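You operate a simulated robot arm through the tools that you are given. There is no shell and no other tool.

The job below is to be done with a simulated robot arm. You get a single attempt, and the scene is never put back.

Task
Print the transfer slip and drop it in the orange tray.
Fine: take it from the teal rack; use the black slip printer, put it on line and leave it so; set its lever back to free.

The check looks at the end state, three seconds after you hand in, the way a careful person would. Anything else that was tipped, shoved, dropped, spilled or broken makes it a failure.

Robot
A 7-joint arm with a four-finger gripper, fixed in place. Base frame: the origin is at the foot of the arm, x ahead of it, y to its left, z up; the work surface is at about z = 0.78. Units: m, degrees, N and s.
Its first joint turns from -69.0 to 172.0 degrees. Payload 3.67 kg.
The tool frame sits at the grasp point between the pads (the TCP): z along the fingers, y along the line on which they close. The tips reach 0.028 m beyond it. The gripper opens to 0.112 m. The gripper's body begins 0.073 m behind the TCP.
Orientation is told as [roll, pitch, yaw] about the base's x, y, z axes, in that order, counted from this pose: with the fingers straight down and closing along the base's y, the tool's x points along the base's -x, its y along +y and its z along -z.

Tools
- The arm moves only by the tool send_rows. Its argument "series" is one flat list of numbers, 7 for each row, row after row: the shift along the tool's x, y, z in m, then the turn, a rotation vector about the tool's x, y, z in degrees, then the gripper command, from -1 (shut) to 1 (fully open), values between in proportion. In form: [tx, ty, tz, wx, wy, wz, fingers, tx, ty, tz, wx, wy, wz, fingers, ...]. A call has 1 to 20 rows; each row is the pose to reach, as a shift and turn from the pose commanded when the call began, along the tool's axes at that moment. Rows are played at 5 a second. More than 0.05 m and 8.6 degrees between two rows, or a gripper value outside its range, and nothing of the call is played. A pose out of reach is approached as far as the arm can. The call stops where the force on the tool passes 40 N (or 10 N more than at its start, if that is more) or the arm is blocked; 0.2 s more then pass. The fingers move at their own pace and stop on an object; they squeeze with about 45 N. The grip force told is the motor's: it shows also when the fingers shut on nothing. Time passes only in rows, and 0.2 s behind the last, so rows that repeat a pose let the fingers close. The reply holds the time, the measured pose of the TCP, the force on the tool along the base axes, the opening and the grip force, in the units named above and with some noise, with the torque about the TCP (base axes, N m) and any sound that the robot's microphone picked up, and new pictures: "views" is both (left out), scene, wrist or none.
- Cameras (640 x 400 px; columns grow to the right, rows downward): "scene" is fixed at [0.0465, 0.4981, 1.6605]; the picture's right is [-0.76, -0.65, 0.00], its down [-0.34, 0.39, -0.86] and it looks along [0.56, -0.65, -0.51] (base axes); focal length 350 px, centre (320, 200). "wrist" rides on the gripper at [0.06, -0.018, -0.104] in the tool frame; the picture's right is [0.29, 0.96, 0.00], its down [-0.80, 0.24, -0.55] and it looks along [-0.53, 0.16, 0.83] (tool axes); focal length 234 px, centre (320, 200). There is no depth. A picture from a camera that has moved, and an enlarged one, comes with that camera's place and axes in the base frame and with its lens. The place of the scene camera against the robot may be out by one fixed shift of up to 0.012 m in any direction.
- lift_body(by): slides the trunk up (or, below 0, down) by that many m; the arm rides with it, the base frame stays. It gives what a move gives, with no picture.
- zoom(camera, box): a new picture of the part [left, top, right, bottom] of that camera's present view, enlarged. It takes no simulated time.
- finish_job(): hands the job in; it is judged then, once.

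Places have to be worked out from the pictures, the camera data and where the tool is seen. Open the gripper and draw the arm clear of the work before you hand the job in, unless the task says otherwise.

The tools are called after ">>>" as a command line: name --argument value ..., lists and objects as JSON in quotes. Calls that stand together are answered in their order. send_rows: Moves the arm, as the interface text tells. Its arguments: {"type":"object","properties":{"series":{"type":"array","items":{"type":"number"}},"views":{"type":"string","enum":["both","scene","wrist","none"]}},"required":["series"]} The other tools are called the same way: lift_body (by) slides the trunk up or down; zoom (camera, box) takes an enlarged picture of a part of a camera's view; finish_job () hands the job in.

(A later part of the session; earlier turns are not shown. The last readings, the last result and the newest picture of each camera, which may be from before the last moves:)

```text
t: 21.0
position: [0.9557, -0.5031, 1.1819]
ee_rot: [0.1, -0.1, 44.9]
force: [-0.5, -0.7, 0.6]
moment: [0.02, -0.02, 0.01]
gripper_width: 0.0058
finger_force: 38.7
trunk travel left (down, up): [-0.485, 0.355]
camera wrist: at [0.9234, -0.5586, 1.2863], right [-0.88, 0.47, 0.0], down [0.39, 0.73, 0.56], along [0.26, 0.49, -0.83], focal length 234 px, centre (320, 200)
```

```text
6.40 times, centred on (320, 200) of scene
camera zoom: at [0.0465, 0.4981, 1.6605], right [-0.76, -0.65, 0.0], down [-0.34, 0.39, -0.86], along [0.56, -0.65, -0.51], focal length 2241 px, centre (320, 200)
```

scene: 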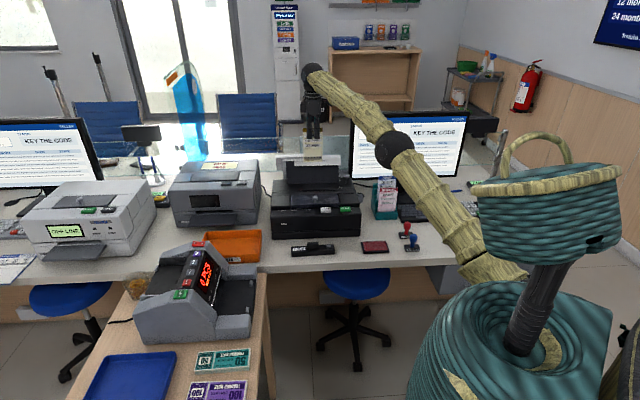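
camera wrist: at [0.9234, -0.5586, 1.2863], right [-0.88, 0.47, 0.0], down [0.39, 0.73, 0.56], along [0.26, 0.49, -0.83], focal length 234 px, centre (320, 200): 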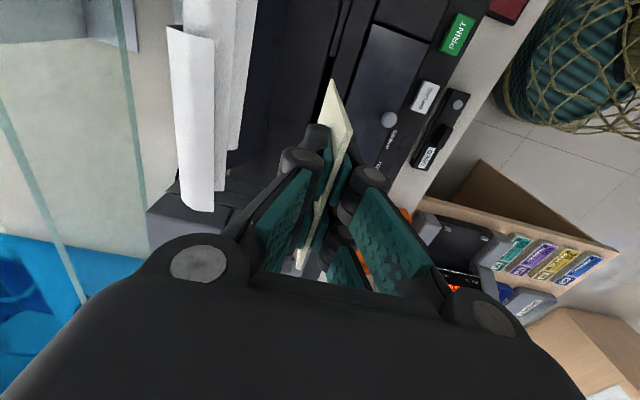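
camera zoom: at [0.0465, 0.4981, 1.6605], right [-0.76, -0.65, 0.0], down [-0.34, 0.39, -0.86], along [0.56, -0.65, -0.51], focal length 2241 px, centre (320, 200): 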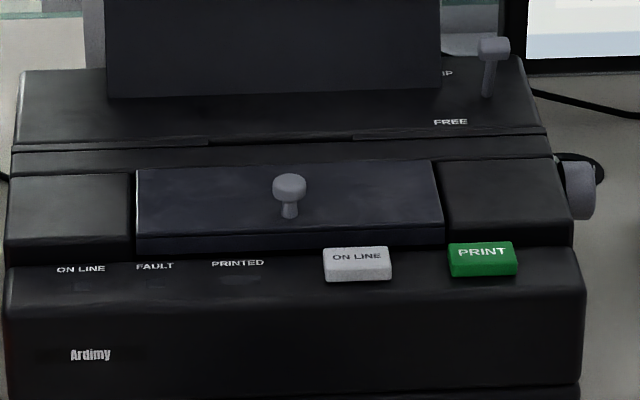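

Slot centre comes out at e≈1.0287 and ~11 mm wide; the slip's bottom is at e≈1.033, so I shift 4 mm inward and lower the trunk to bring the slip's bottom just above the slot.

>>> send_rows --series '[0.001, 0.004, 0, 0, 0, 0, -1, 0.001, 0.004, 0, 0, 0, 0, -1]' --views "none"

>>> lift_body --by -0.115

>>> send_rows --series '[0, 0, 0, 0, 0, 0, -1, 0, 0, 0, 0, 0, 0, -1]' --views "both"

>>> zoom --camera "wrist" --box '[280, 40, 380, 120]'

>>> zoom --camera "scene" --box '[270, 130, 370, 230]'

```text
t: 21.6
position: [0.955, -0.5006, 1.1803]
ee_rot: [0.2, 0.0, 45.1]
force: [1.0, 0.0, -0.8]
moment: [0.01, 0.05, 0.01]
gripper_width: 0.0062
finger_force: 38.7
trunk travel left (down, up): [-0.485, 0.355]
```

```text
t: 23.0
position: [0.9525, -0.5008, 1.0668]
ee_rot: [0.0, 0.1, 45.0]
force: [-0.4, 0.0, -0.3]
moment: [0.03, -0.01, -0.01]
gripper_width: 0.006
finger_force: 38.8
trunk travel left (down, up): [-0.37, 0.47]
```

```text
t: 23.6
position: [0.9524, -0.5006, 1.0655]
ee_rot: [0.1, 0.0, 45.0]
force: [0.5, -0.3, 0.2]
moment: [0.02, 0.0, -0.01]
gripper_width: 0.0061
finger_force: 38.4
trunk travel left (down, up): [-0.37, 0.47]
camera wrist: at [0.9211, -0.5558, 1.1695], right [-0.88, 0.47, 0.0], down [0.39, 0.73, 0.55], along [0.26, 0.49, -0.83], focal length 234 px, centre (320, 200)
```

scene: 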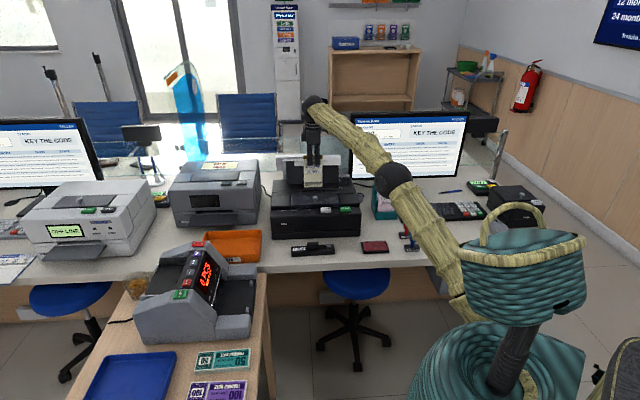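
wrist: 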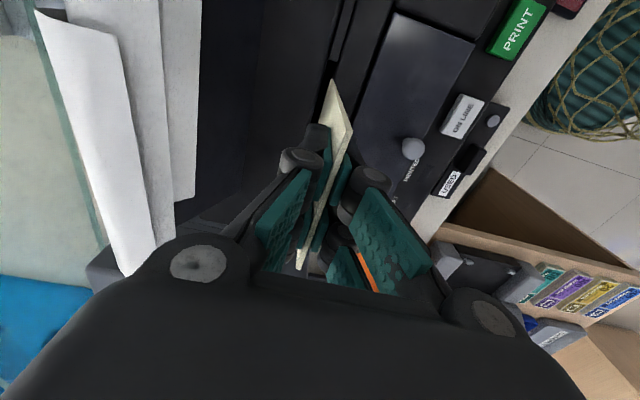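

```text
5.00 times, centred on (330, 80) of wrist
camera zoom: at [0.9211, -0.5558, 1.1695], right [-0.88, 0.47, 0.0], down [0.39, 0.73, 0.55], along [0.26, 0.49, -0.83], focal length 1171 px, centre (270, 800)
```

zoom: 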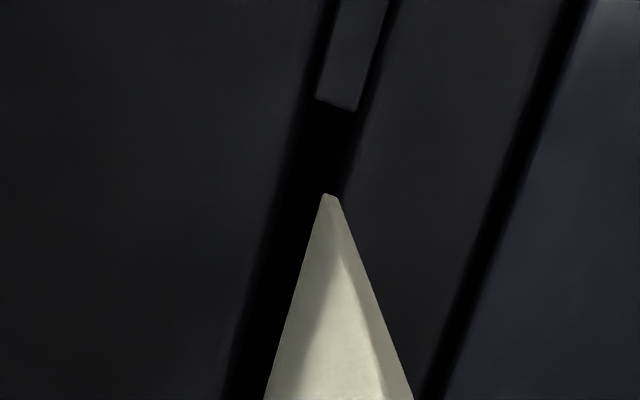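

```text
4.00 times, centred on (320, 180) of scene
camera zoom: at [0.0465, 0.4981, 1.6605], right [-0.76, -0.65, 0.0], down [-0.34, 0.39, -0.86], along [0.56, -0.65, -0.51], focal length 1401 px, centre (320, 280)
```

zoom: 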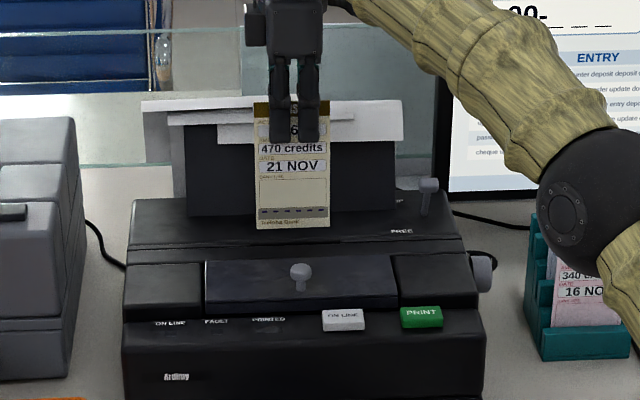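

Slip bottom at e≈1.0264, slot centre 1.0285: nudge 2 mm outward and descend 2.5 cm slowly so the bottom just enters the slot, watching force.

>>> send_rows --series '[0, -0.002, 0, 0, 0, 0, -1, 0, -0.002, 0.005, 0, 0, 0, -1, 0, -0.002, 0.01, 0, 0, 0, -1, 0, -0.002, 0.015, 0, 0, 0, -1, 0, -0.002, 0.02, 0, 0, 0, -1, 0, -0.002, 0.025, 0, 0, 0, -1]' --views "wrist"

>>> zoom --camera "wrist" --box '[280, 40, 380, 120]'

>>> zoom --camera "scene" --box '[270, 130, 370, 230]'

```text
t: 25.0
position: [0.9558, -0.5017, 1.0409]
ee_rot: [0.0, 0.0, 45.1]
force: [-0.2, -0.7, -0.4]
moment: [-0.01, 0.0, -0.04]
gripper_width: 0.0059
finger_force: 38.4
trunk travel left (down, up): [-0.37, 0.47]
camera wrist: at [0.9231, -0.5571, 1.1448], right [-0.88, 0.47, 0.0], down [0.39, 0.73, 0.55], along [0.26, 0.49, -0.83], focal length 234 px, centre (320, 200)
```

wrist: 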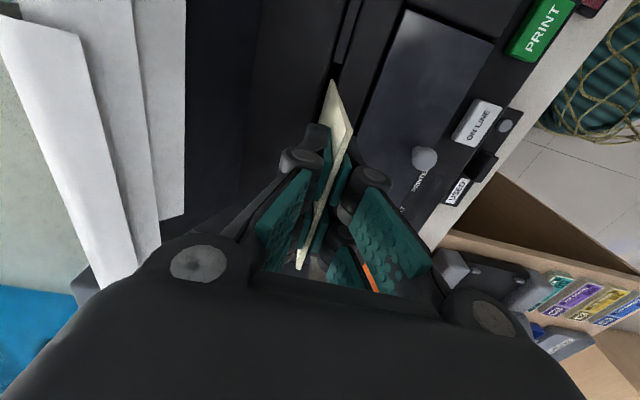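

```text
5.00 times, centred on (330, 80) of wrist
camera zoom: at [0.9231, -0.5571, 1.1448], right [-0.88, 0.47, 0.0], down [0.39, 0.73, 0.55], along [0.26, 0.49, -0.83], focal length 1171 px, centre (270, 800)
```

zoom: 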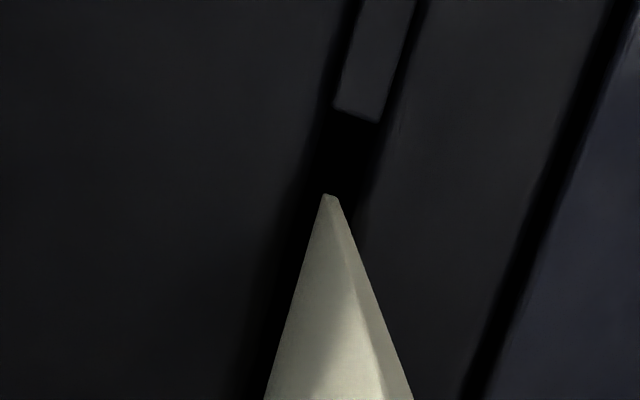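

```text
4.00 times, centred on (320, 180) of scene
camera zoom: at [0.0465, 0.4981, 1.6605], right [-0.76, -0.65, 0.0], down [-0.34, 0.39, -0.86], along [0.56, -0.65, -0.51], focal length 1401 px, centre (320, 280)
```

zoom: 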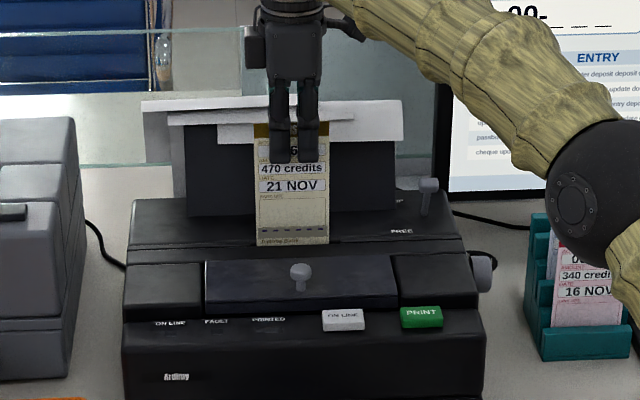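

The slip's bottom edge is aligned over the slot, centred. Continue down in small steps.

>>> send_rows --series '[0, 0, 0.004, 0, 0, 0, -1, 0, 0, 0.008, 0, 0, 0, -1, 0, 0, 0.012, 0, 0, 0, -1, 0, 0, 0.016, 0, 0, 0, -1, 0, 0, 0.02, 0, 0, 0, -1]' --views "wrist"

>>> zoom --camera "wrist" --box '[280, 40, 380, 120]'

>>> zoom --camera "scene" --box '[270, 130, 370, 230]'

```text
t: 26.2
position: [0.9549, -0.5014, 1.0213]
ee_rot: [0.0, 0.0, 45.0]
force: [0.1, -0.1, -0.1]
moment: [0.0, -0.02, 0.02]
gripper_width: 0.0062
finger_force: 38.2
trunk travel left (down, up): [-0.37, 0.47]
camera wrist: at [0.9221, -0.5571, 1.1243], right [-0.88, 0.47, 0.0], down [0.39, 0.73, 0.55], along [0.26, 0.49, -0.83], focal length 234 px, centre (320, 200)
```

wrist: 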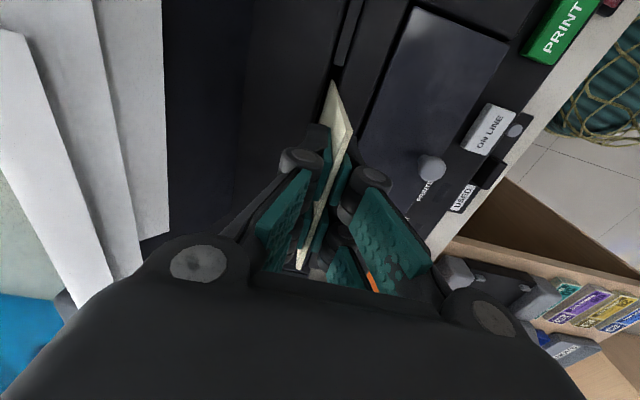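

```text
5.00 times, centred on (330, 80) of wrist
camera zoom: at [0.9221, -0.5571, 1.1243], right [-0.88, 0.47, 0.0], down [0.39, 0.73, 0.55], along [0.26, 0.49, -0.83], focal length 1171 px, centre (270, 800)
```

zoom: 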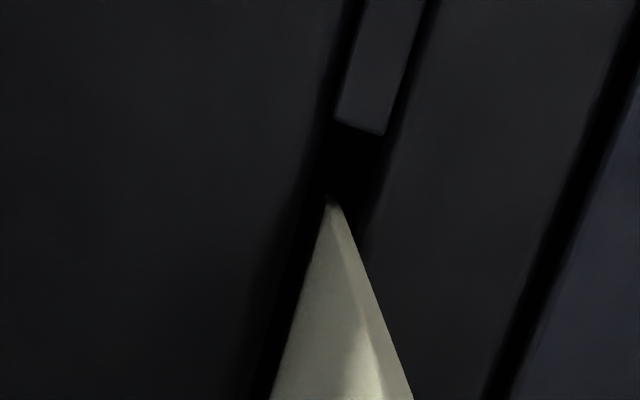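

```text
4.00 times, centred on (320, 180) of scene
camera zoom: at [0.0465, 0.4981, 1.6605], right [-0.76, -0.65, 0.0], down [-0.34, 0.39, -0.86], along [0.56, -0.65, -0.51], focal length 1401 px, centre (320, 280)
```

zoom: 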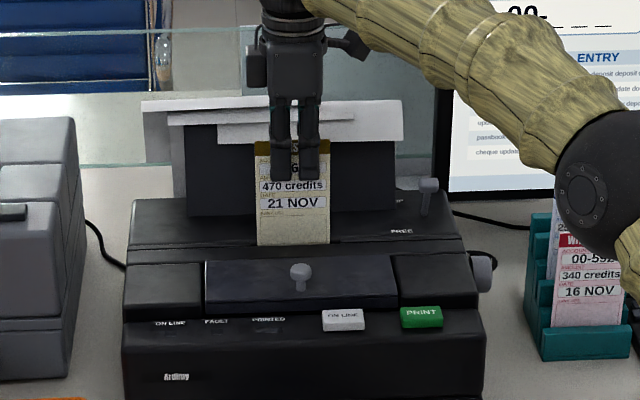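

The slip is entering the slot (the bottom dashed line is hidden now) with no force. Continue slowly further.

>>> send_rows --series '[0, 0, 0.004, 0, 0, 0, -1, 0, 0, 0.008, 0, 0, 0, -1, 0, 0, 0.012, 0, 0, 0, -1, 0, 0, 0.016, 0, 0, 0, -1, 0, 0, 0.02, 0, 0, 0, -1]' --views "none"

>>> send_rows --series '[0, 0, 0.003, 0, 0, 0, -1, 0, 0, 0.006, 0, 0, 0, -1, 0, 0, 0.009, 0, 0, 0, -1, 0, 0, 0.012, 0, 0, 0, -1, 0, 0, 0.015, 0, 0, 0, -1]' --views "wrist"

>>> zoom --camera "wrist" --box '[280, 40, 380, 120]'

>>> zoom --camera "scene" --box '[270, 130, 370, 230]'

```text
t: 27.4
position: [0.9543, -0.5013, 1.0002]
ee_rot: [0.0, 0.1, 45.1]
force: [-0.5, -0.3, -0.4]
moment: [0.0, -0.01, -0.03]
gripper_width: 0.006
finger_force: 38.8
trunk travel left (down, up): [-0.37, 0.47]
```

```text
t: 28.6
position: [0.9541, -0.501, 0.9848]
ee_rot: [0.0, 0.0, 45.0]
force: [0.5, 0.4, -0.6]
moment: [0.03, 0.0, 0.01]
gripper_width: 0.0058
finger_force: 38.0
trunk travel left (down, up): [-0.37, 0.47]
camera wrist: at [0.9227, -0.5574, 1.0891], right [-0.88, 0.47, 0.0], down [0.39, 0.73, 0.55], along [0.26, 0.49, -0.83], focal length 234 px, centre (320, 200)
```

wrist: 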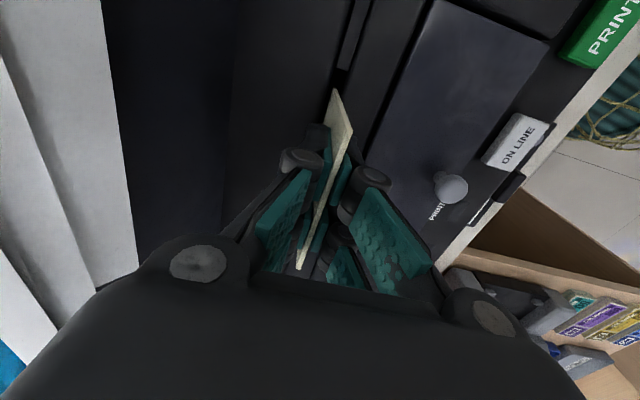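

```text
5.00 times, centred on (330, 80) of wrist
camera zoom: at [0.9227, -0.5574, 1.0891], right [-0.88, 0.47, 0.0], down [0.39, 0.73, 0.55], along [0.26, 0.49, -0.83], focal length 1171 px, centre (270, 800)
```

zoom: 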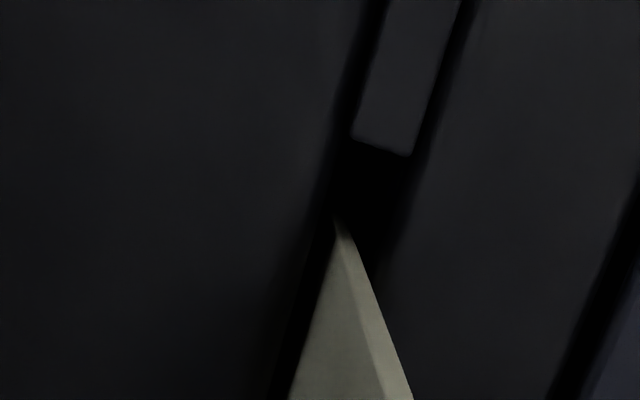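

```text
4.00 times, centred on (320, 180) of scene
camera zoom: at [0.0465, 0.4981, 1.6605], right [-0.76, -0.65, 0.0], down [-0.34, 0.39, -0.86], along [0.56, -0.65, -0.51], focal length 1401 px, centre (320, 280)
```

zoom: 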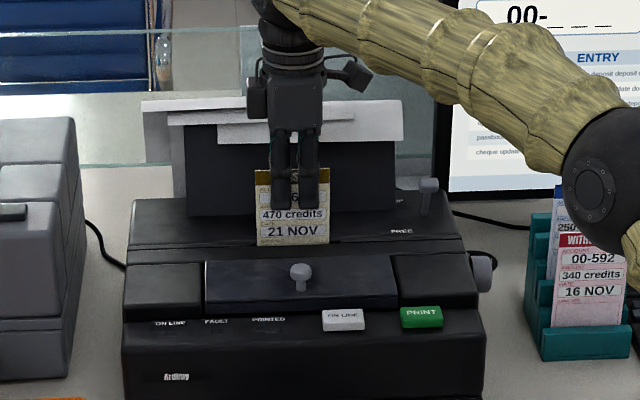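

Inserted ~6 cm with no resistance. Continue gently until it bottoms or the tips near the deck.

>>> send_rows --series '[0, 0, 0.003, 0, 0, 0, -1, 0, 0, 0.006, 0, 0, 0, -1, 0, 0, 0.009, 0, 0, 0, -1, 0, 0, 0.012, 0, 0, 0, -1, 0, 0, 0.015, 0, 0, 0, -1]' --views "none"

>>> send_rows --series '[0, 0, 0.003, 0, 0, 0, -1, 0, 0, 0.006, 0, 0, 0, -1, 0, 0, 0.009, 0, 0, 0, -1, 0, 0, 0.012, 0, 0, 0, -1]' --views "wrist"

>>> zoom --camera "scene" --box '[270, 130, 370, 230]'

```text
t: 29.8
position: [0.9552, -0.5014, 0.9698]
ee_rot: [0.0, 0.0, 45.1]
force: [0.3, 0.3, 0.0]
moment: [0.02, 0.01, 0.04]
gripper_width: 0.0057
finger_force: 38.0
trunk travel left (down, up): [-0.37, 0.47]
```

```text
t: 30.8
position: [0.9549, -0.4993, 0.9602]
ee_rot: [-0.1, -0.1, 44.9]
force: [-1.1, -0.8, 8.8]
moment: [-0.06, 0.07, 0.02]
gripper_width: 0.0061
finger_force: 38.7
trunk travel left (down, up): [-0.37, 0.47]
camera wrist: at [0.9222, -0.5565, 1.0642], right [-0.88, 0.47, 0.0], down [0.39, 0.73, 0.55], along [0.26, 0.49, -0.83], focal length 234 px, centre (320, 200)
```

wrist: 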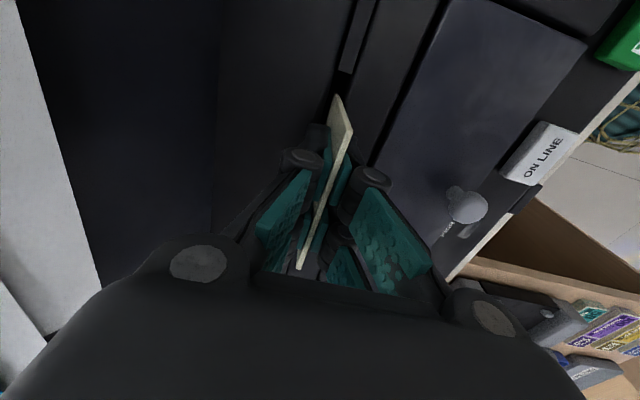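

```text
4.00 times, centred on (320, 180) of scene
camera zoom: at [0.0465, 0.4981, 1.6605], right [-0.76, -0.65, 0.0], down [-0.34, 0.39, -0.86], along [0.56, -0.65, -0.51], focal length 1401 px, centre (320, 280)
```

zoom: 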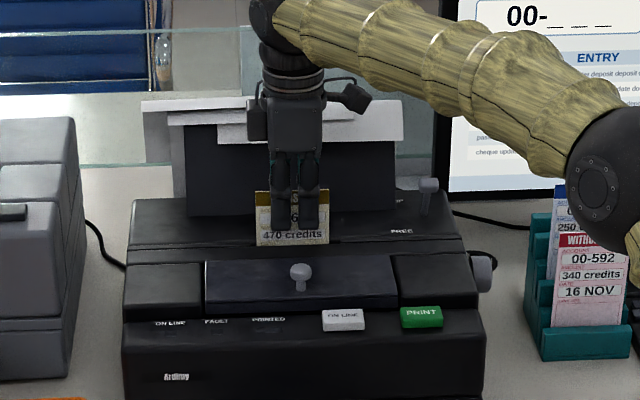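

Contact of ~9 N at TCP z 0.960: the slip is seated at the slot's bottom. Ease up 1 mm, open a little, and look.

>>> send_rows --series '[0, 0, -0.001, 0, 0, 0, -1, 0, 0, -0.001, 0, 0, 0, -0.7, 0, 0, -0.001, 0, 0, 0, -0.4, 0, 0, -0.001, 0, 0, 0, -0.4, 0, 0, -0.02, 0, 0, 0, -0.4, 0, 0, -0.04, 0, 0, 0, -0.4, 0, 0, -0.06, 0, 0, 0, -0.4, 0, 0, -0.09, 0, 0, 0, -0.4]' --views "both"

>>> zoom --camera "scene" --box '[270, 130, 370, 230]'

>>> zoom --camera "wrist" --box '[200, 0, 440, 200]'

```text
t: 32.6
position: [0.9542, -0.5011, 1.0498]
ee_rot: [-0.1, 0.0, 45.0]
force: [0.2, -1.1, -0.5]
moment: [0.03, 0.01, 0.0]
gripper_width: 0.0335
finger_force: 0.0
trunk travel left (down, up): [-0.37, 0.47]
camera wrist: at [0.9221, -0.5569, 1.153], right [-0.88, 0.47, 0.0], down [0.39, 0.73, 0.55], along [0.26, 0.49, -0.83], focal length 234 px, centre (320, 200)
```

scene: 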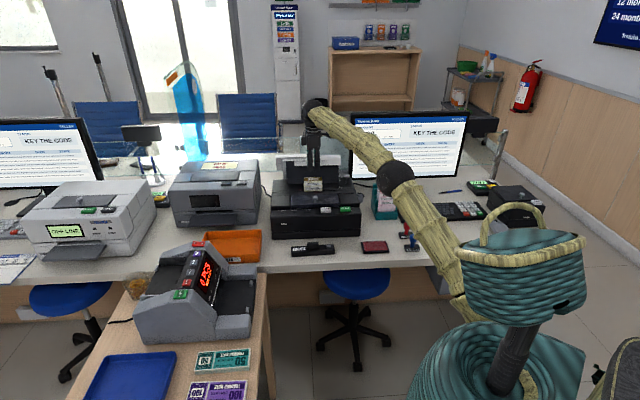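
wrist: 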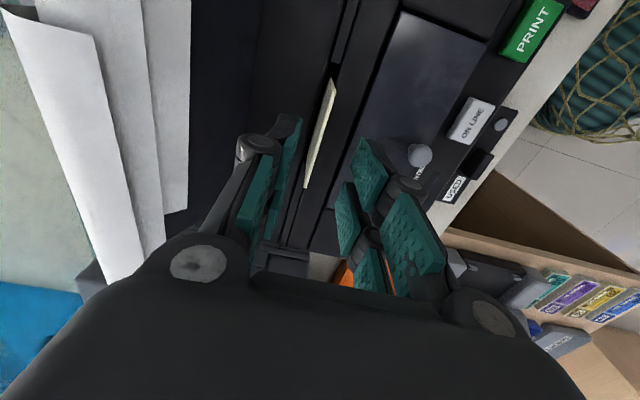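

```text
4.00 times, centred on (320, 180) of scene
camera zoom: at [0.0465, 0.4981, 1.6605], right [-0.76, -0.65, 0.0], down [-0.34, 0.39, -0.86], along [0.56, -0.65, -0.51], focal length 1401 px, centre (320, 280)
```

zoom: 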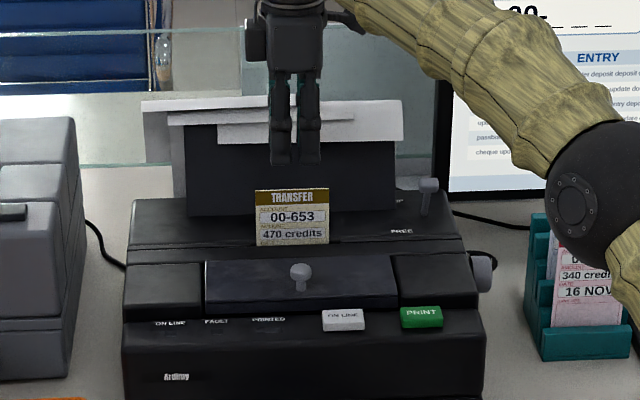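

```text
2.00 times, centred on (320, 100) of wrist
camera zoom: at [0.9221, -0.5569, 1.153], right [-0.88, 0.47, 0.0], down [0.39, 0.73, 0.55], along [0.26, 0.49, -0.83], focal length 468 px, centre (320, 400)
```

zoom: 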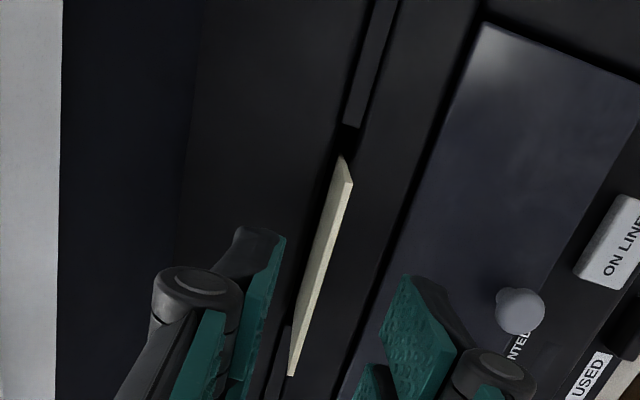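

The slip stands in the slot with its top at z≈0.972. Next the lever: base ≈(e 1.083, a -0.169), knob leaning forward at e≈1.06, z≈0.96. I move in front of it with closed fingers, at a safe height.

>>> send_rows --series '[0, 0.007, 0, 0, 0, 0, -0.4, 0.03, 0.014, 0, 0, 0, 0, -0.7, 0.07, 0.014, 0, 0, 0, 0, -1, 0.11, 0.014, 0, 0, 0, 0, -1, 0.152, 0.014, 0, 0, 0, 0, -1, 0.152, 0.014, 0, 0, 0, 0, -1]' --views "both"

>>> zoom --camera "scene" --box '[290, 130, 390, 230]'

>>> zoom --camera "wrist" --box '[200, 0, 440, 200]'

```text
t: 34.0
position: [0.8365, -0.599, 1.0484]
ee_rot: [0.0, 0.1, 44.9]
force: [0.9, 0.1, -0.2]
moment: [-0.02, 0.01, -0.02]
gripper_width: 0.0
finger_force: 35.6
trunk travel left (down, up): [-0.37, 0.47]
camera wrist: at [0.8046, -0.6552, 1.1524], right [-0.88, 0.47, 0.0], down [0.39, 0.73, 0.55], along [0.26, 0.49, -0.83], focal length 234 px, centre (320, 200)
```

scene: 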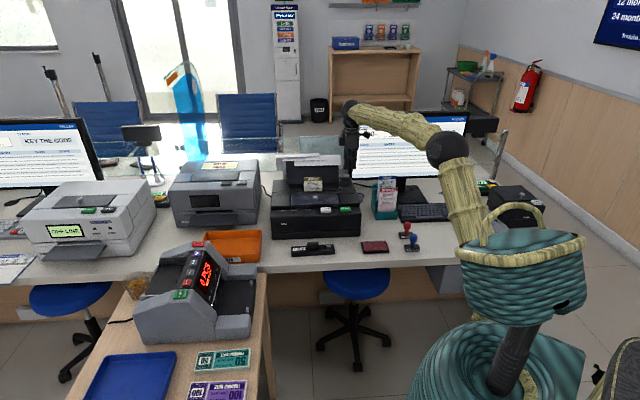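
wrist: 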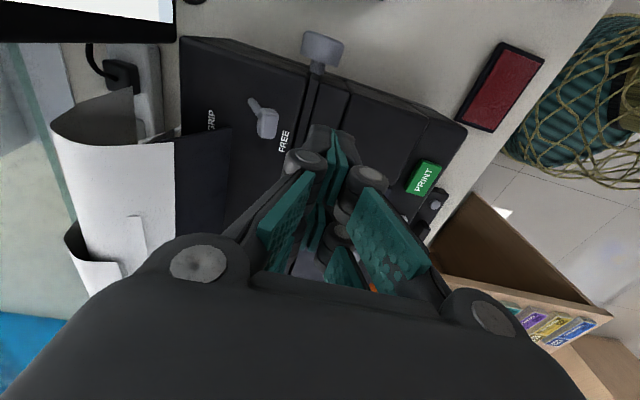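

```text
4.00 times, centred on (340, 180) of scene
camera zoom: at [0.0465, 0.4981, 1.6605], right [-0.76, -0.65, 0.0], down [-0.34, 0.39, -0.86], along [0.56, -0.65, -0.51], focal length 1401 px, centre (240, 280)
```

zoom: 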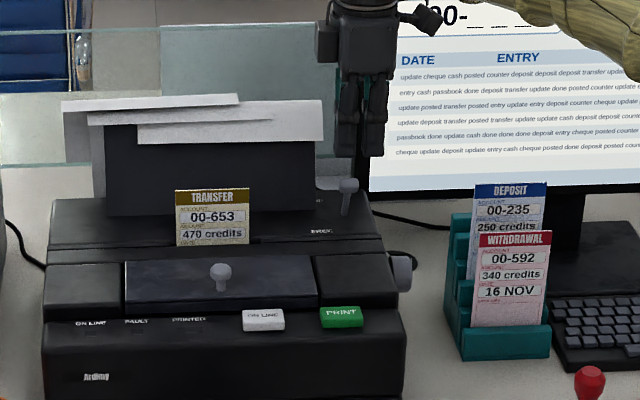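

```text
2.00 times, centred on (320, 100) of wrist
camera zoom: at [0.8046, -0.6552, 1.1524], right [-0.88, 0.47, 0.0], down [0.39, 0.73, 0.55], along [0.26, 0.49, -0.83], focal length 468 px, centre (320, 400)
```

zoom: 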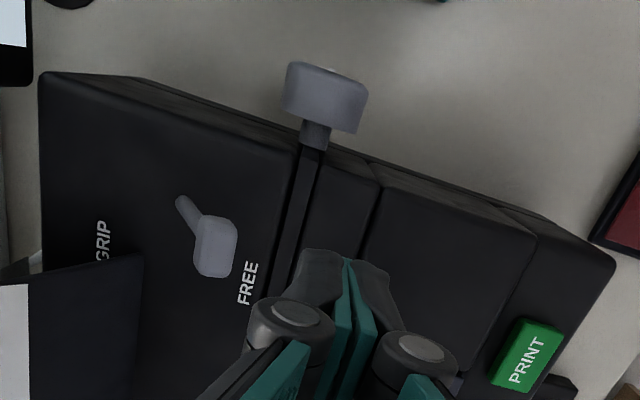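

Lever well resolved: base (1.083, -0.168, 0.912), knob (1.057, -0.168, 0.961), with GRIP label at the rear. Lower the closed fingertips in front of it.

>>> send_rows --series '[0, 0, 0.03, 0, 0, 0, -1, 0, 0, 0.06, 0, 0, 0, -1, 0, 0, 0.088, 0, 0, 0, -1, 0, 0, 0.088, 0, 0, 0, -1]' --views "wrist"

>>> zoom --camera "wrist" --box '[200, 0, 440, 200]'

>>> zoom --camera "scene" --box '[290, 130, 390, 230]'

```text
t: 35.0
position: [0.8374, -0.5993, 0.9596]
ee_rot: [0.0, 0.0, 44.9]
force: [0.4, 0.4, -0.2]
moment: [0.02, -0.02, -0.02]
gripper_width: 0.0002
finger_force: 35.9
trunk travel left (down, up): [-0.37, 0.47]
camera wrist: at [0.8053, -0.6547, 1.0637], right [-0.88, 0.47, 0.0], down [0.39, 0.73, 0.55], along [0.26, 0.49, -0.83], focal length 234 px, centre (320, 200)
```

wrist: 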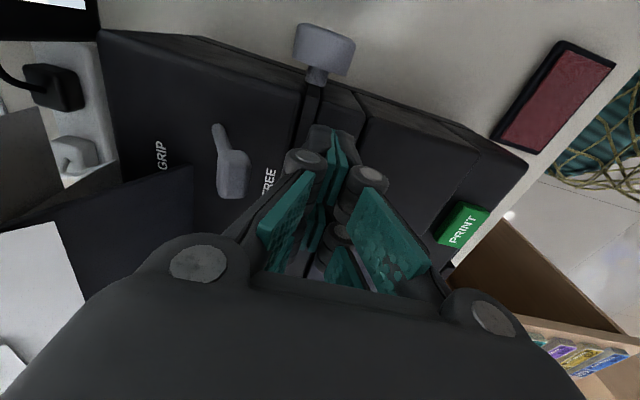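

```text
2.00 times, centred on (320, 100) of wrist
camera zoom: at [0.8053, -0.6547, 1.0637], right [-0.88, 0.47, 0.0], down [0.39, 0.73, 0.55], along [0.26, 0.49, -0.83], focal length 468 px, centre (320, 400)
```

zoom: 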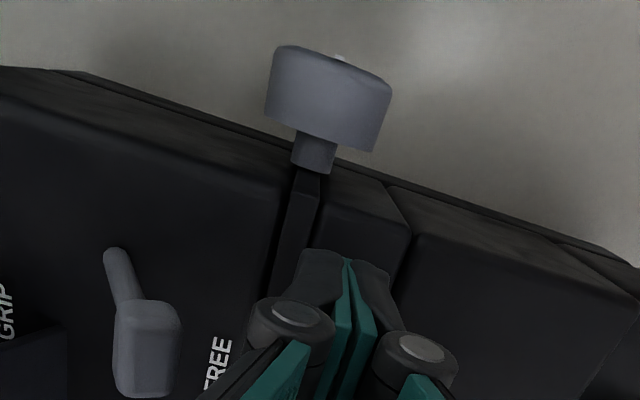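

```text
4.00 times, centred on (340, 180) of scene
camera zoom: at [0.0465, 0.4981, 1.6605], right [-0.76, -0.65, 0.0], down [-0.34, 0.39, -0.86], along [0.56, -0.65, -0.51], focal length 1401 px, centre (240, 280)
```

zoom: 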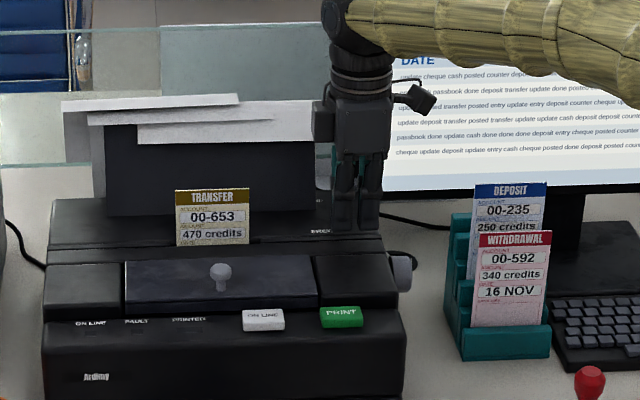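

Fingers are in front of the lever. I raise slightly for clearance over the papers, and push the lever rearward in small steps.

>>> send_rows --series '[0.005, 0, -0.01, 0, 0, 0, -1, 0.005, -0.01, -0.01, 0, 0, 0, -1, 0.005, -0.02, -0.01, 0, 0, 0, -1, 0.005, -0.026, -0.01, 0, 0, 0, -1, 0.005, -0.032, -0.01, 0, 0, 0, -1, 0.005, -0.038, -0.01, 0, 0, 0, -1, 0.005, -0.044, -0.01, 0, 0, 0, -1, 0.005, -0.05, -0.01, 0, 0, 0, -1]' --views "wrist"

>>> zoom --camera "wrist" --box '[200, 0, 440, 200]'

>>> zoom --camera "scene" --box '[290, 130, 390, 230]'

```text
t: 36.8
position: [0.8706, -0.6372, 0.9698]
ee_rot: [0.0, 0.0, 45.0]
force: [0.3, -0.3, -0.4]
moment: [-0.02, -0.01, 0.05]
gripper_width: 0.0003
finger_force: 35.9
trunk travel left (down, up): [-0.37, 0.47]
camera wrist: at [0.8372, -0.6938, 1.0742], right [-0.88, 0.47, 0.0], down [0.39, 0.73, 0.55], along [0.26, 0.49, -0.83], focal length 234 px, centre (320, 200)
```

wrist: 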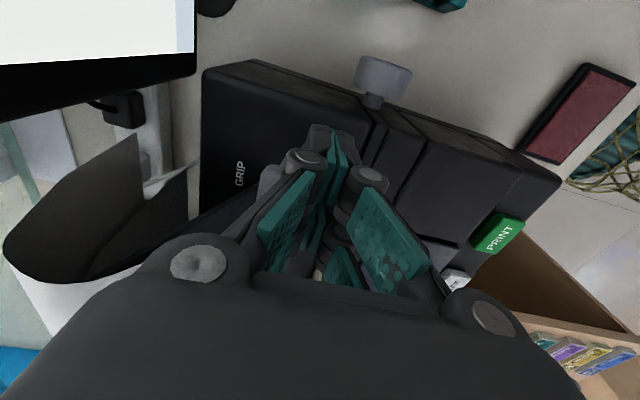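

```text
2.00 times, centred on (320, 100) of wrist
camera zoom: at [0.8372, -0.6938, 1.0742], right [-0.88, 0.47, 0.0], down [0.39, 0.73, 0.55], along [0.26, 0.49, -0.83], focal length 468 px, centre (320, 400)
```

zoom: 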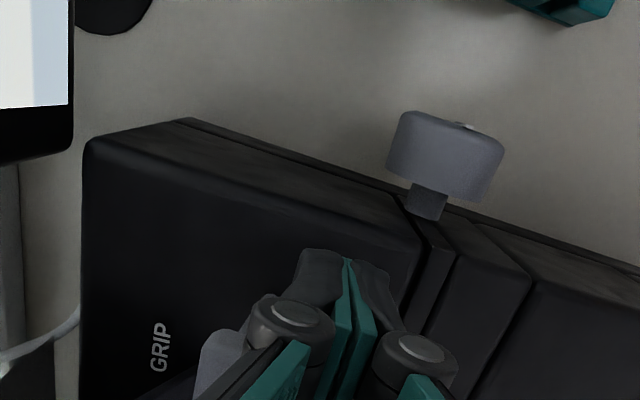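

```text
4.00 times, centred on (340, 180) of scene
camera zoom: at [0.0465, 0.4981, 1.6605], right [-0.76, -0.65, 0.0], down [-0.34, 0.39, -0.86], along [0.56, -0.65, -0.51], focal length 1401 px, centre (240, 280)
```

zoom: 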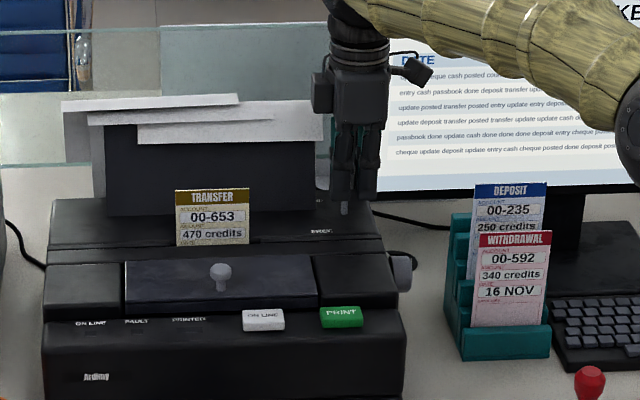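

The lever is moving with the fingers without resistance (knob now ≈1.09, just past vertical). Continue pushing toward GRIP.

>>> send_rows --series '[0, -0.004, 0, 0, 0, 0, -1, 0, -0.008, 0, 0, 0, 0, -1, 0, -0.012, 0, 0, 0, 0, -1, 0, -0.015, 0, 0, 0, 0, -1, 0, -0.018, 0, 0, 0, 0, -1]' --views "wrist"

>>> zoom --camera "wrist" --box '[200, 0, 440, 200]'

>>> zoom --camera "scene" --box '[290, 130, 390, 230]'

```text
t: 38.0
position: [0.8812, -0.6498, 0.9721]
ee_rot: [0.1, 0.0, 45.1]
force: [-7.3, 7.2, 0.2]
moment: [0.15, 0.18, 0.07]
gripper_width: 0.0
finger_force: 35.8
trunk travel left (down, up): [-0.37, 0.47]
camera wrist: at [0.8494, -0.7054, 1.0755], right [-0.88, 0.47, 0.0], down [0.39, 0.73, 0.55], along [0.26, 0.49, -0.83], focal length 234 px, centre (320, 200)
```

wrist: 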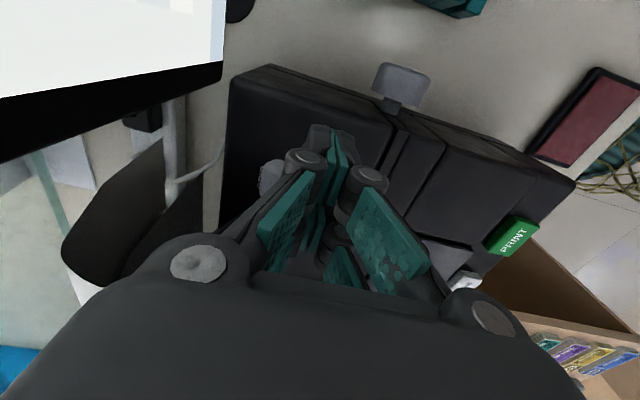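

```text
2.00 times, centred on (320, 100) of wrist
camera zoom: at [0.8494, -0.7054, 1.0755], right [-0.88, 0.47, 0.0], down [0.39, 0.73, 0.55], along [0.26, 0.49, -0.83], focal length 468 px, centre (320, 400)
```

zoom: 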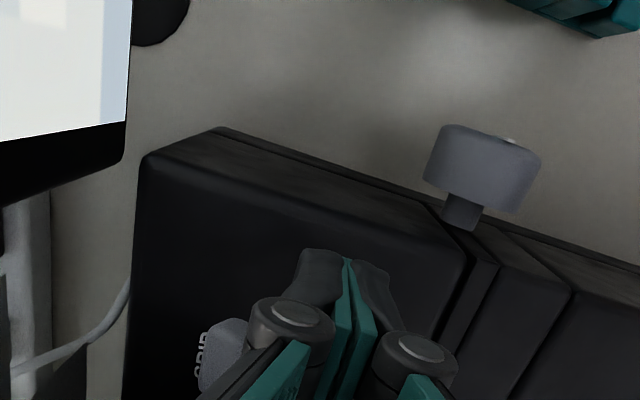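

```text
4.00 times, centred on (340, 180) of scene
camera zoom: at [0.0465, 0.4981, 1.6605], right [-0.76, -0.65, 0.0], down [-0.34, 0.39, -0.86], along [0.56, -0.65, -0.51], focal length 1401 px, centre (240, 280)
```

zoom: 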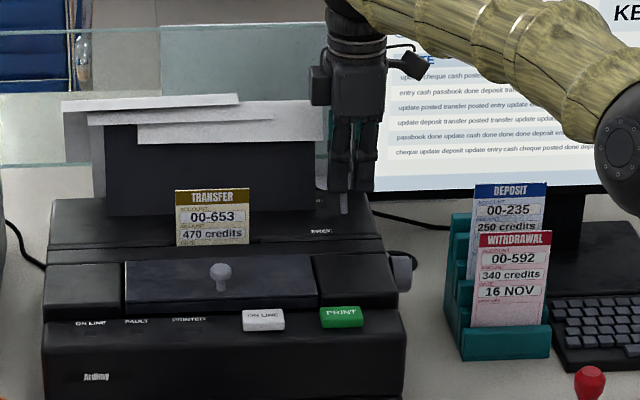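

10 N of resistance at e≈1.083: the lever is at its rear stop. Back away, rise, and check.

>>> send_rows --series '[0, 0.02, 0, 0, 0, 0, -1, 0, 0.05, 0, 0, 0, 0, -1, 0, 0.08, -0.02, 0, 0, 0, -1, 0, 0.1, -0.06, 0, 0, 0, -1, 0, 0.1, -0.08, 0, 0, 0, -1]' --views "wrist"

>>> zoom --camera "wrist" --box '[160, 0, 440, 240]'

>>> zoom --camera "scene" --box '[290, 150, 370, 230]'

```text
t: 39.2
position: [0.8113, -0.5806, 1.0499]
ee_rot: [0.0, 0.0, 45.0]
force: [-0.7, 0.1, -0.3]
moment: [-0.02, -0.02, 0.0]
gripper_width: 0.0001
finger_force: 35.7
trunk travel left (down, up): [-0.37, 0.47]
camera wrist: at [0.78, -0.6366, 1.154], right [-0.88, 0.47, 0.0], down [0.39, 0.73, 0.55], along [0.26, 0.49, -0.83], focal length 234 px, centre (320, 200)
```

wrist: 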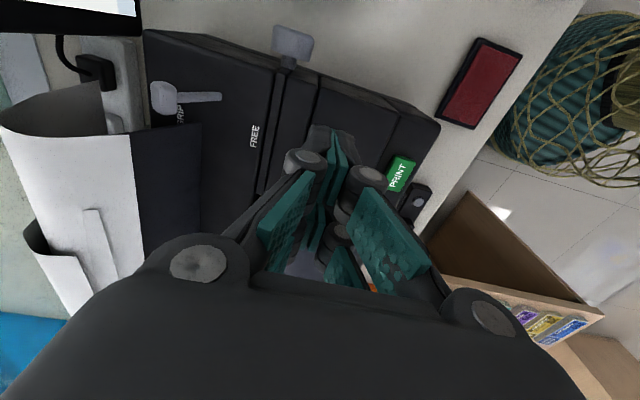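

```text
1.67 times, centred on (300, 120) of wrist
camera zoom: at [0.78, -0.6366, 1.154], right [-0.88, 0.47, 0.0], down [0.39, 0.73, 0.55], along [0.26, 0.49, -0.83], focal length 390 px, centre (353, 333)
```

zoom: 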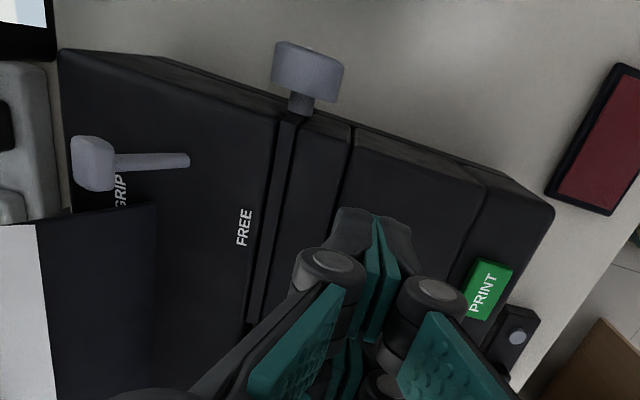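

```text
5.00 times, centred on (330, 190) of scene
camera zoom: at [0.0465, 0.4981, 1.6605], right [-0.76, -0.65, 0.0], down [-0.34, 0.39, -0.86], along [0.56, -0.65, -0.51], focal length 1751 px, centre (270, 250)
```

zoom: 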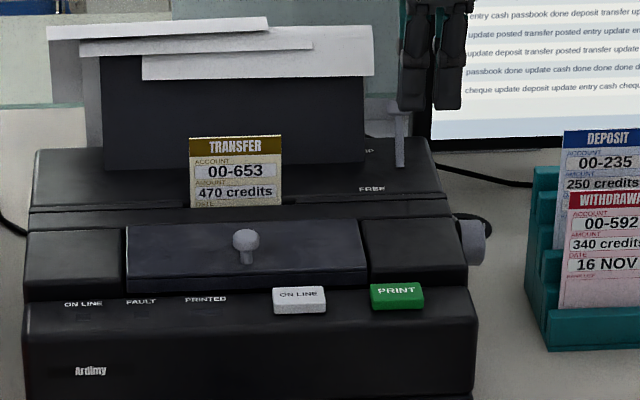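

Lever confirmed at GRIP, slip still in place. Next, move above the ON LINE button (≈ e 0.888, a -0.282).

>>> send_rows --series '[-0.03, 0.03, 0, 0, 0, 0, -1, -0.06, 0.06, 0, 0, 0, 0, -1, -0.09, 0.085, 0, 0, 0, 0, -1, -0.119, 0.096, 0, 0, 0, 0, -1, -0.119, 0.096, 0.03, 0, 0, 0, -1, -0.119, 0.096, 0.03, 0, 0, 0, -1]' --views "both"

>>> zoom --camera "wrist" --box '[200, 0, 440, 240]'

>>> zoom --camera "scene" --box '[270, 150, 370, 250]'

```text
t: 40.6
position: [0.825, -0.4285, 1.0216]
ee_rot: [0.0, 0.0, 45.1]
force: [0.2, -0.4, -0.2]
moment: [-0.01, 0.0, -0.03]
gripper_width: 0.0001
finger_force: 35.5
trunk travel left (down, up): [-0.37, 0.47]
camera wrist: at [0.7932, -0.485, 1.126], right [-0.88, 0.47, 0.0], down [0.39, 0.73, 0.55], along [0.26, 0.49, -0.83], focal length 234 px, centre (320, 200)
```

scene: 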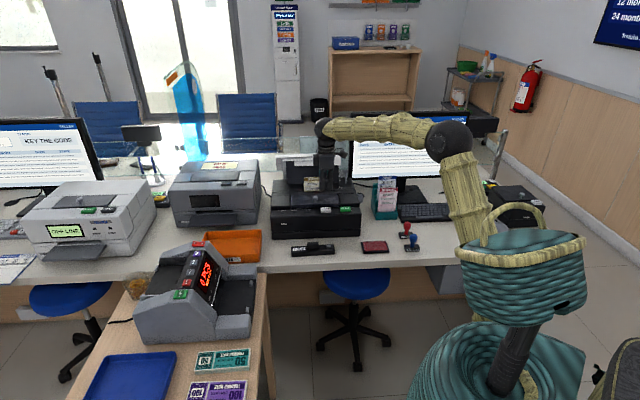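
wrist: 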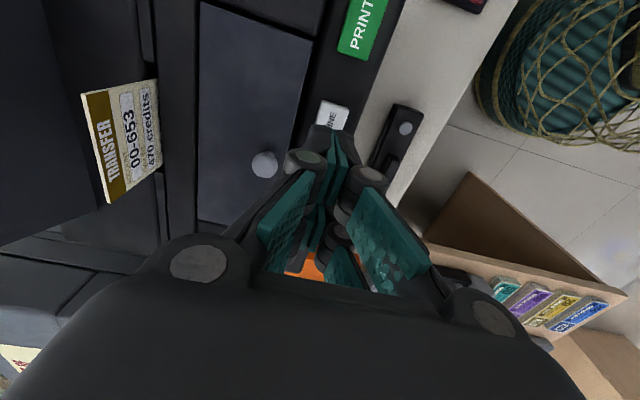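

```text
1.67 times, centred on (320, 120) of wrist
camera zoom: at [0.7932, -0.485, 1.126], right [-0.88, 0.47, 0.0], down [0.39, 0.73, 0.55], along [0.26, 0.49, -0.83], focal length 390 px, centre (320, 333)
```

zoom: 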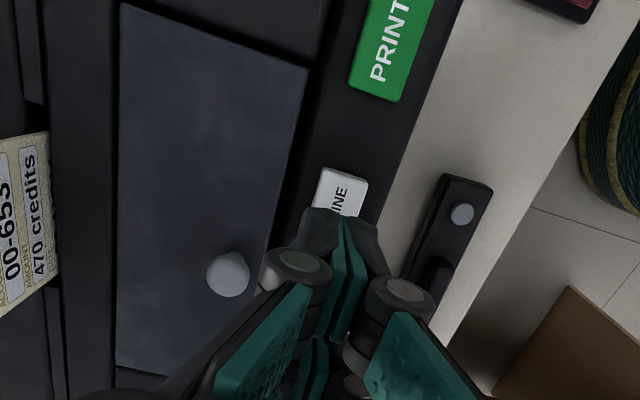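

```text
4.00 times, centred on (320, 200) of scene
camera zoom: at [0.0465, 0.4981, 1.6605], right [-0.76, -0.65, 0.0], down [-0.34, 0.39, -0.86], along [0.56, -0.65, -0.51], focal length 1401 px, centre (320, 200)
```

zoom: 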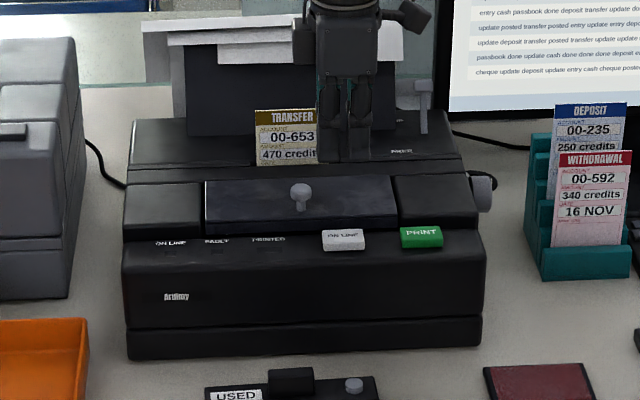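

ON LINE button centre comes out at e≈0.878, a≈-0.281, top z≈0.90. Align and lower close to it, then press in small steps.

>>> send_rows --series '[0, 0.0085, 0, 0, 0, 0, -1, 0, 0.0085, 0.03, 0, 0, 0, -1, 0, 0.0085, 0.06, 0, 0, 0, -1, 0, 0.0085, 0.075, 0, 0, 0, -1, 0, 0.0085, 0.08, 0, 0, 0, -1, 0, 0.0085, 0.083, 0, 0, 0, -1]' --views "both"

>>> zoom --camera "wrist" --box '[200, 0, 440, 240]'

>>> zoom --camera "scene" --box '[290, 180, 370, 240]'

```text
t: 42.0
position: [0.8215, -0.4228, 0.9371]
ee_rot: [0.0, 0.0, 45.0]
force: [0.3, -0.3, 0.2]
moment: [0.01, -0.02, -0.03]
gripper_width: 0.0
finger_force: 36.1
trunk travel left (down, up): [-0.37, 0.47]
camera wrist: at [0.7896, -0.4781, 1.0407], right [-0.88, 0.47, 0.0], down [0.39, 0.73, 0.55], along [0.26, 0.49, -0.83], focal length 234 px, centre (320, 200)
```

scene: 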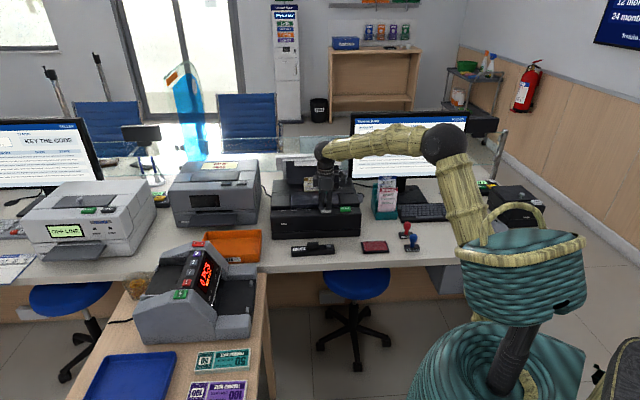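
wrist: 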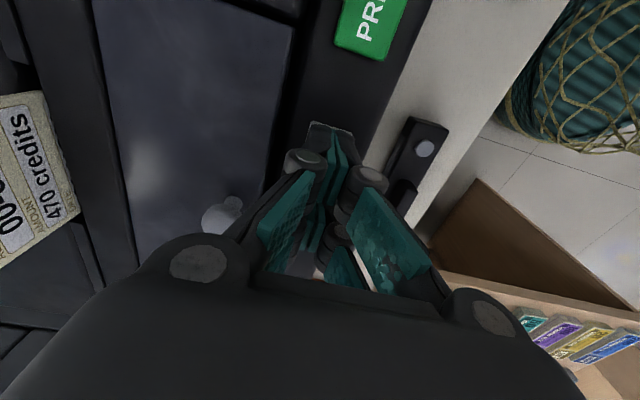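

```text
1.67 times, centred on (320, 120) of wrist
camera zoom: at [0.7896, -0.4781, 1.0407], right [-0.88, 0.47, 0.0], down [0.39, 0.73, 0.55], along [0.26, 0.49, -0.83], focal length 390 px, centre (320, 333)
```

zoom: 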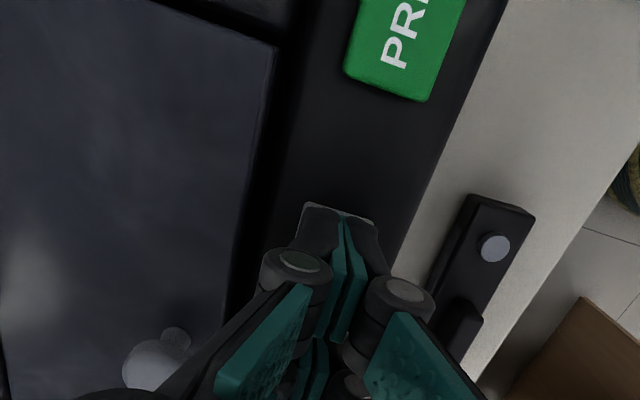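

```text
6.67 times, centred on (330, 210) of scene
camera zoom: at [0.0465, 0.4981, 1.6605], right [-0.76, -0.65, 0.0], down [-0.34, 0.39, -0.86], along [0.56, -0.65, -0.51], focal length 2334 px, centre (253, 133)
```

zoom: 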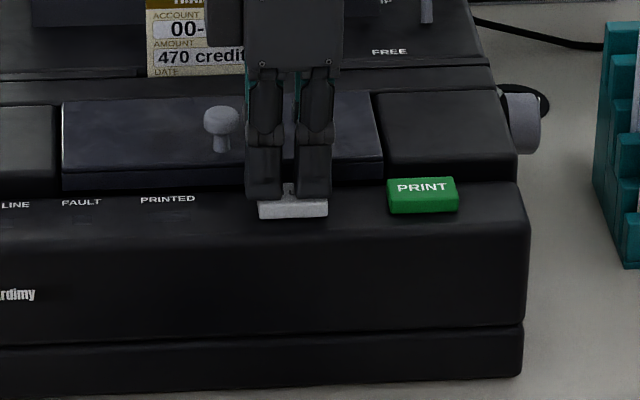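

Fingertips are right over the white button. Press in 1.5 mm steps.

>>> send_rows --series '[0, 0, 0.0015, 0, 0, 0, -1, 0, 0, 0.003, 0, 0, 0, -1, 0, 0, 0.0045, 0, 0, 0, -1, 0, 0, 0.006, 0, 0, 0, -1, 0, 0, 0.0075, 0, 0, 0, -1, 0, 0, 0.009, 0, 0, 0, -1]' --views "none"

>>> zoom --camera "scene" --box '[270, 180, 370, 240]'

```text
t: 43.4
position: [0.8213, -0.4215, 0.9307]
ee_rot: [-0.1, -0.1, 45.0]
force: [4.2, 0.8, 10.2]
moment: [-0.02, -0.09, 0.04]
gripper_width: 0.0064
finger_force: 35.3
trunk travel left (down, up): [-0.37, 0.47]
heard: click
```

```text
6.40 times, centred on (320, 210) of scene
camera zoom: at [0.0465, 0.4981, 1.6605], right [-0.76, -0.65, 0.0], down [-0.34, 0.39, -0.86], along [0.56, -0.65, -0.51], focal length 2241 px, centre (320, 136)
```

zoom: 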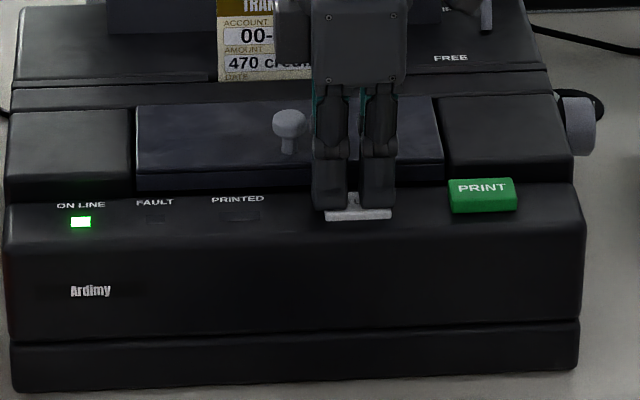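

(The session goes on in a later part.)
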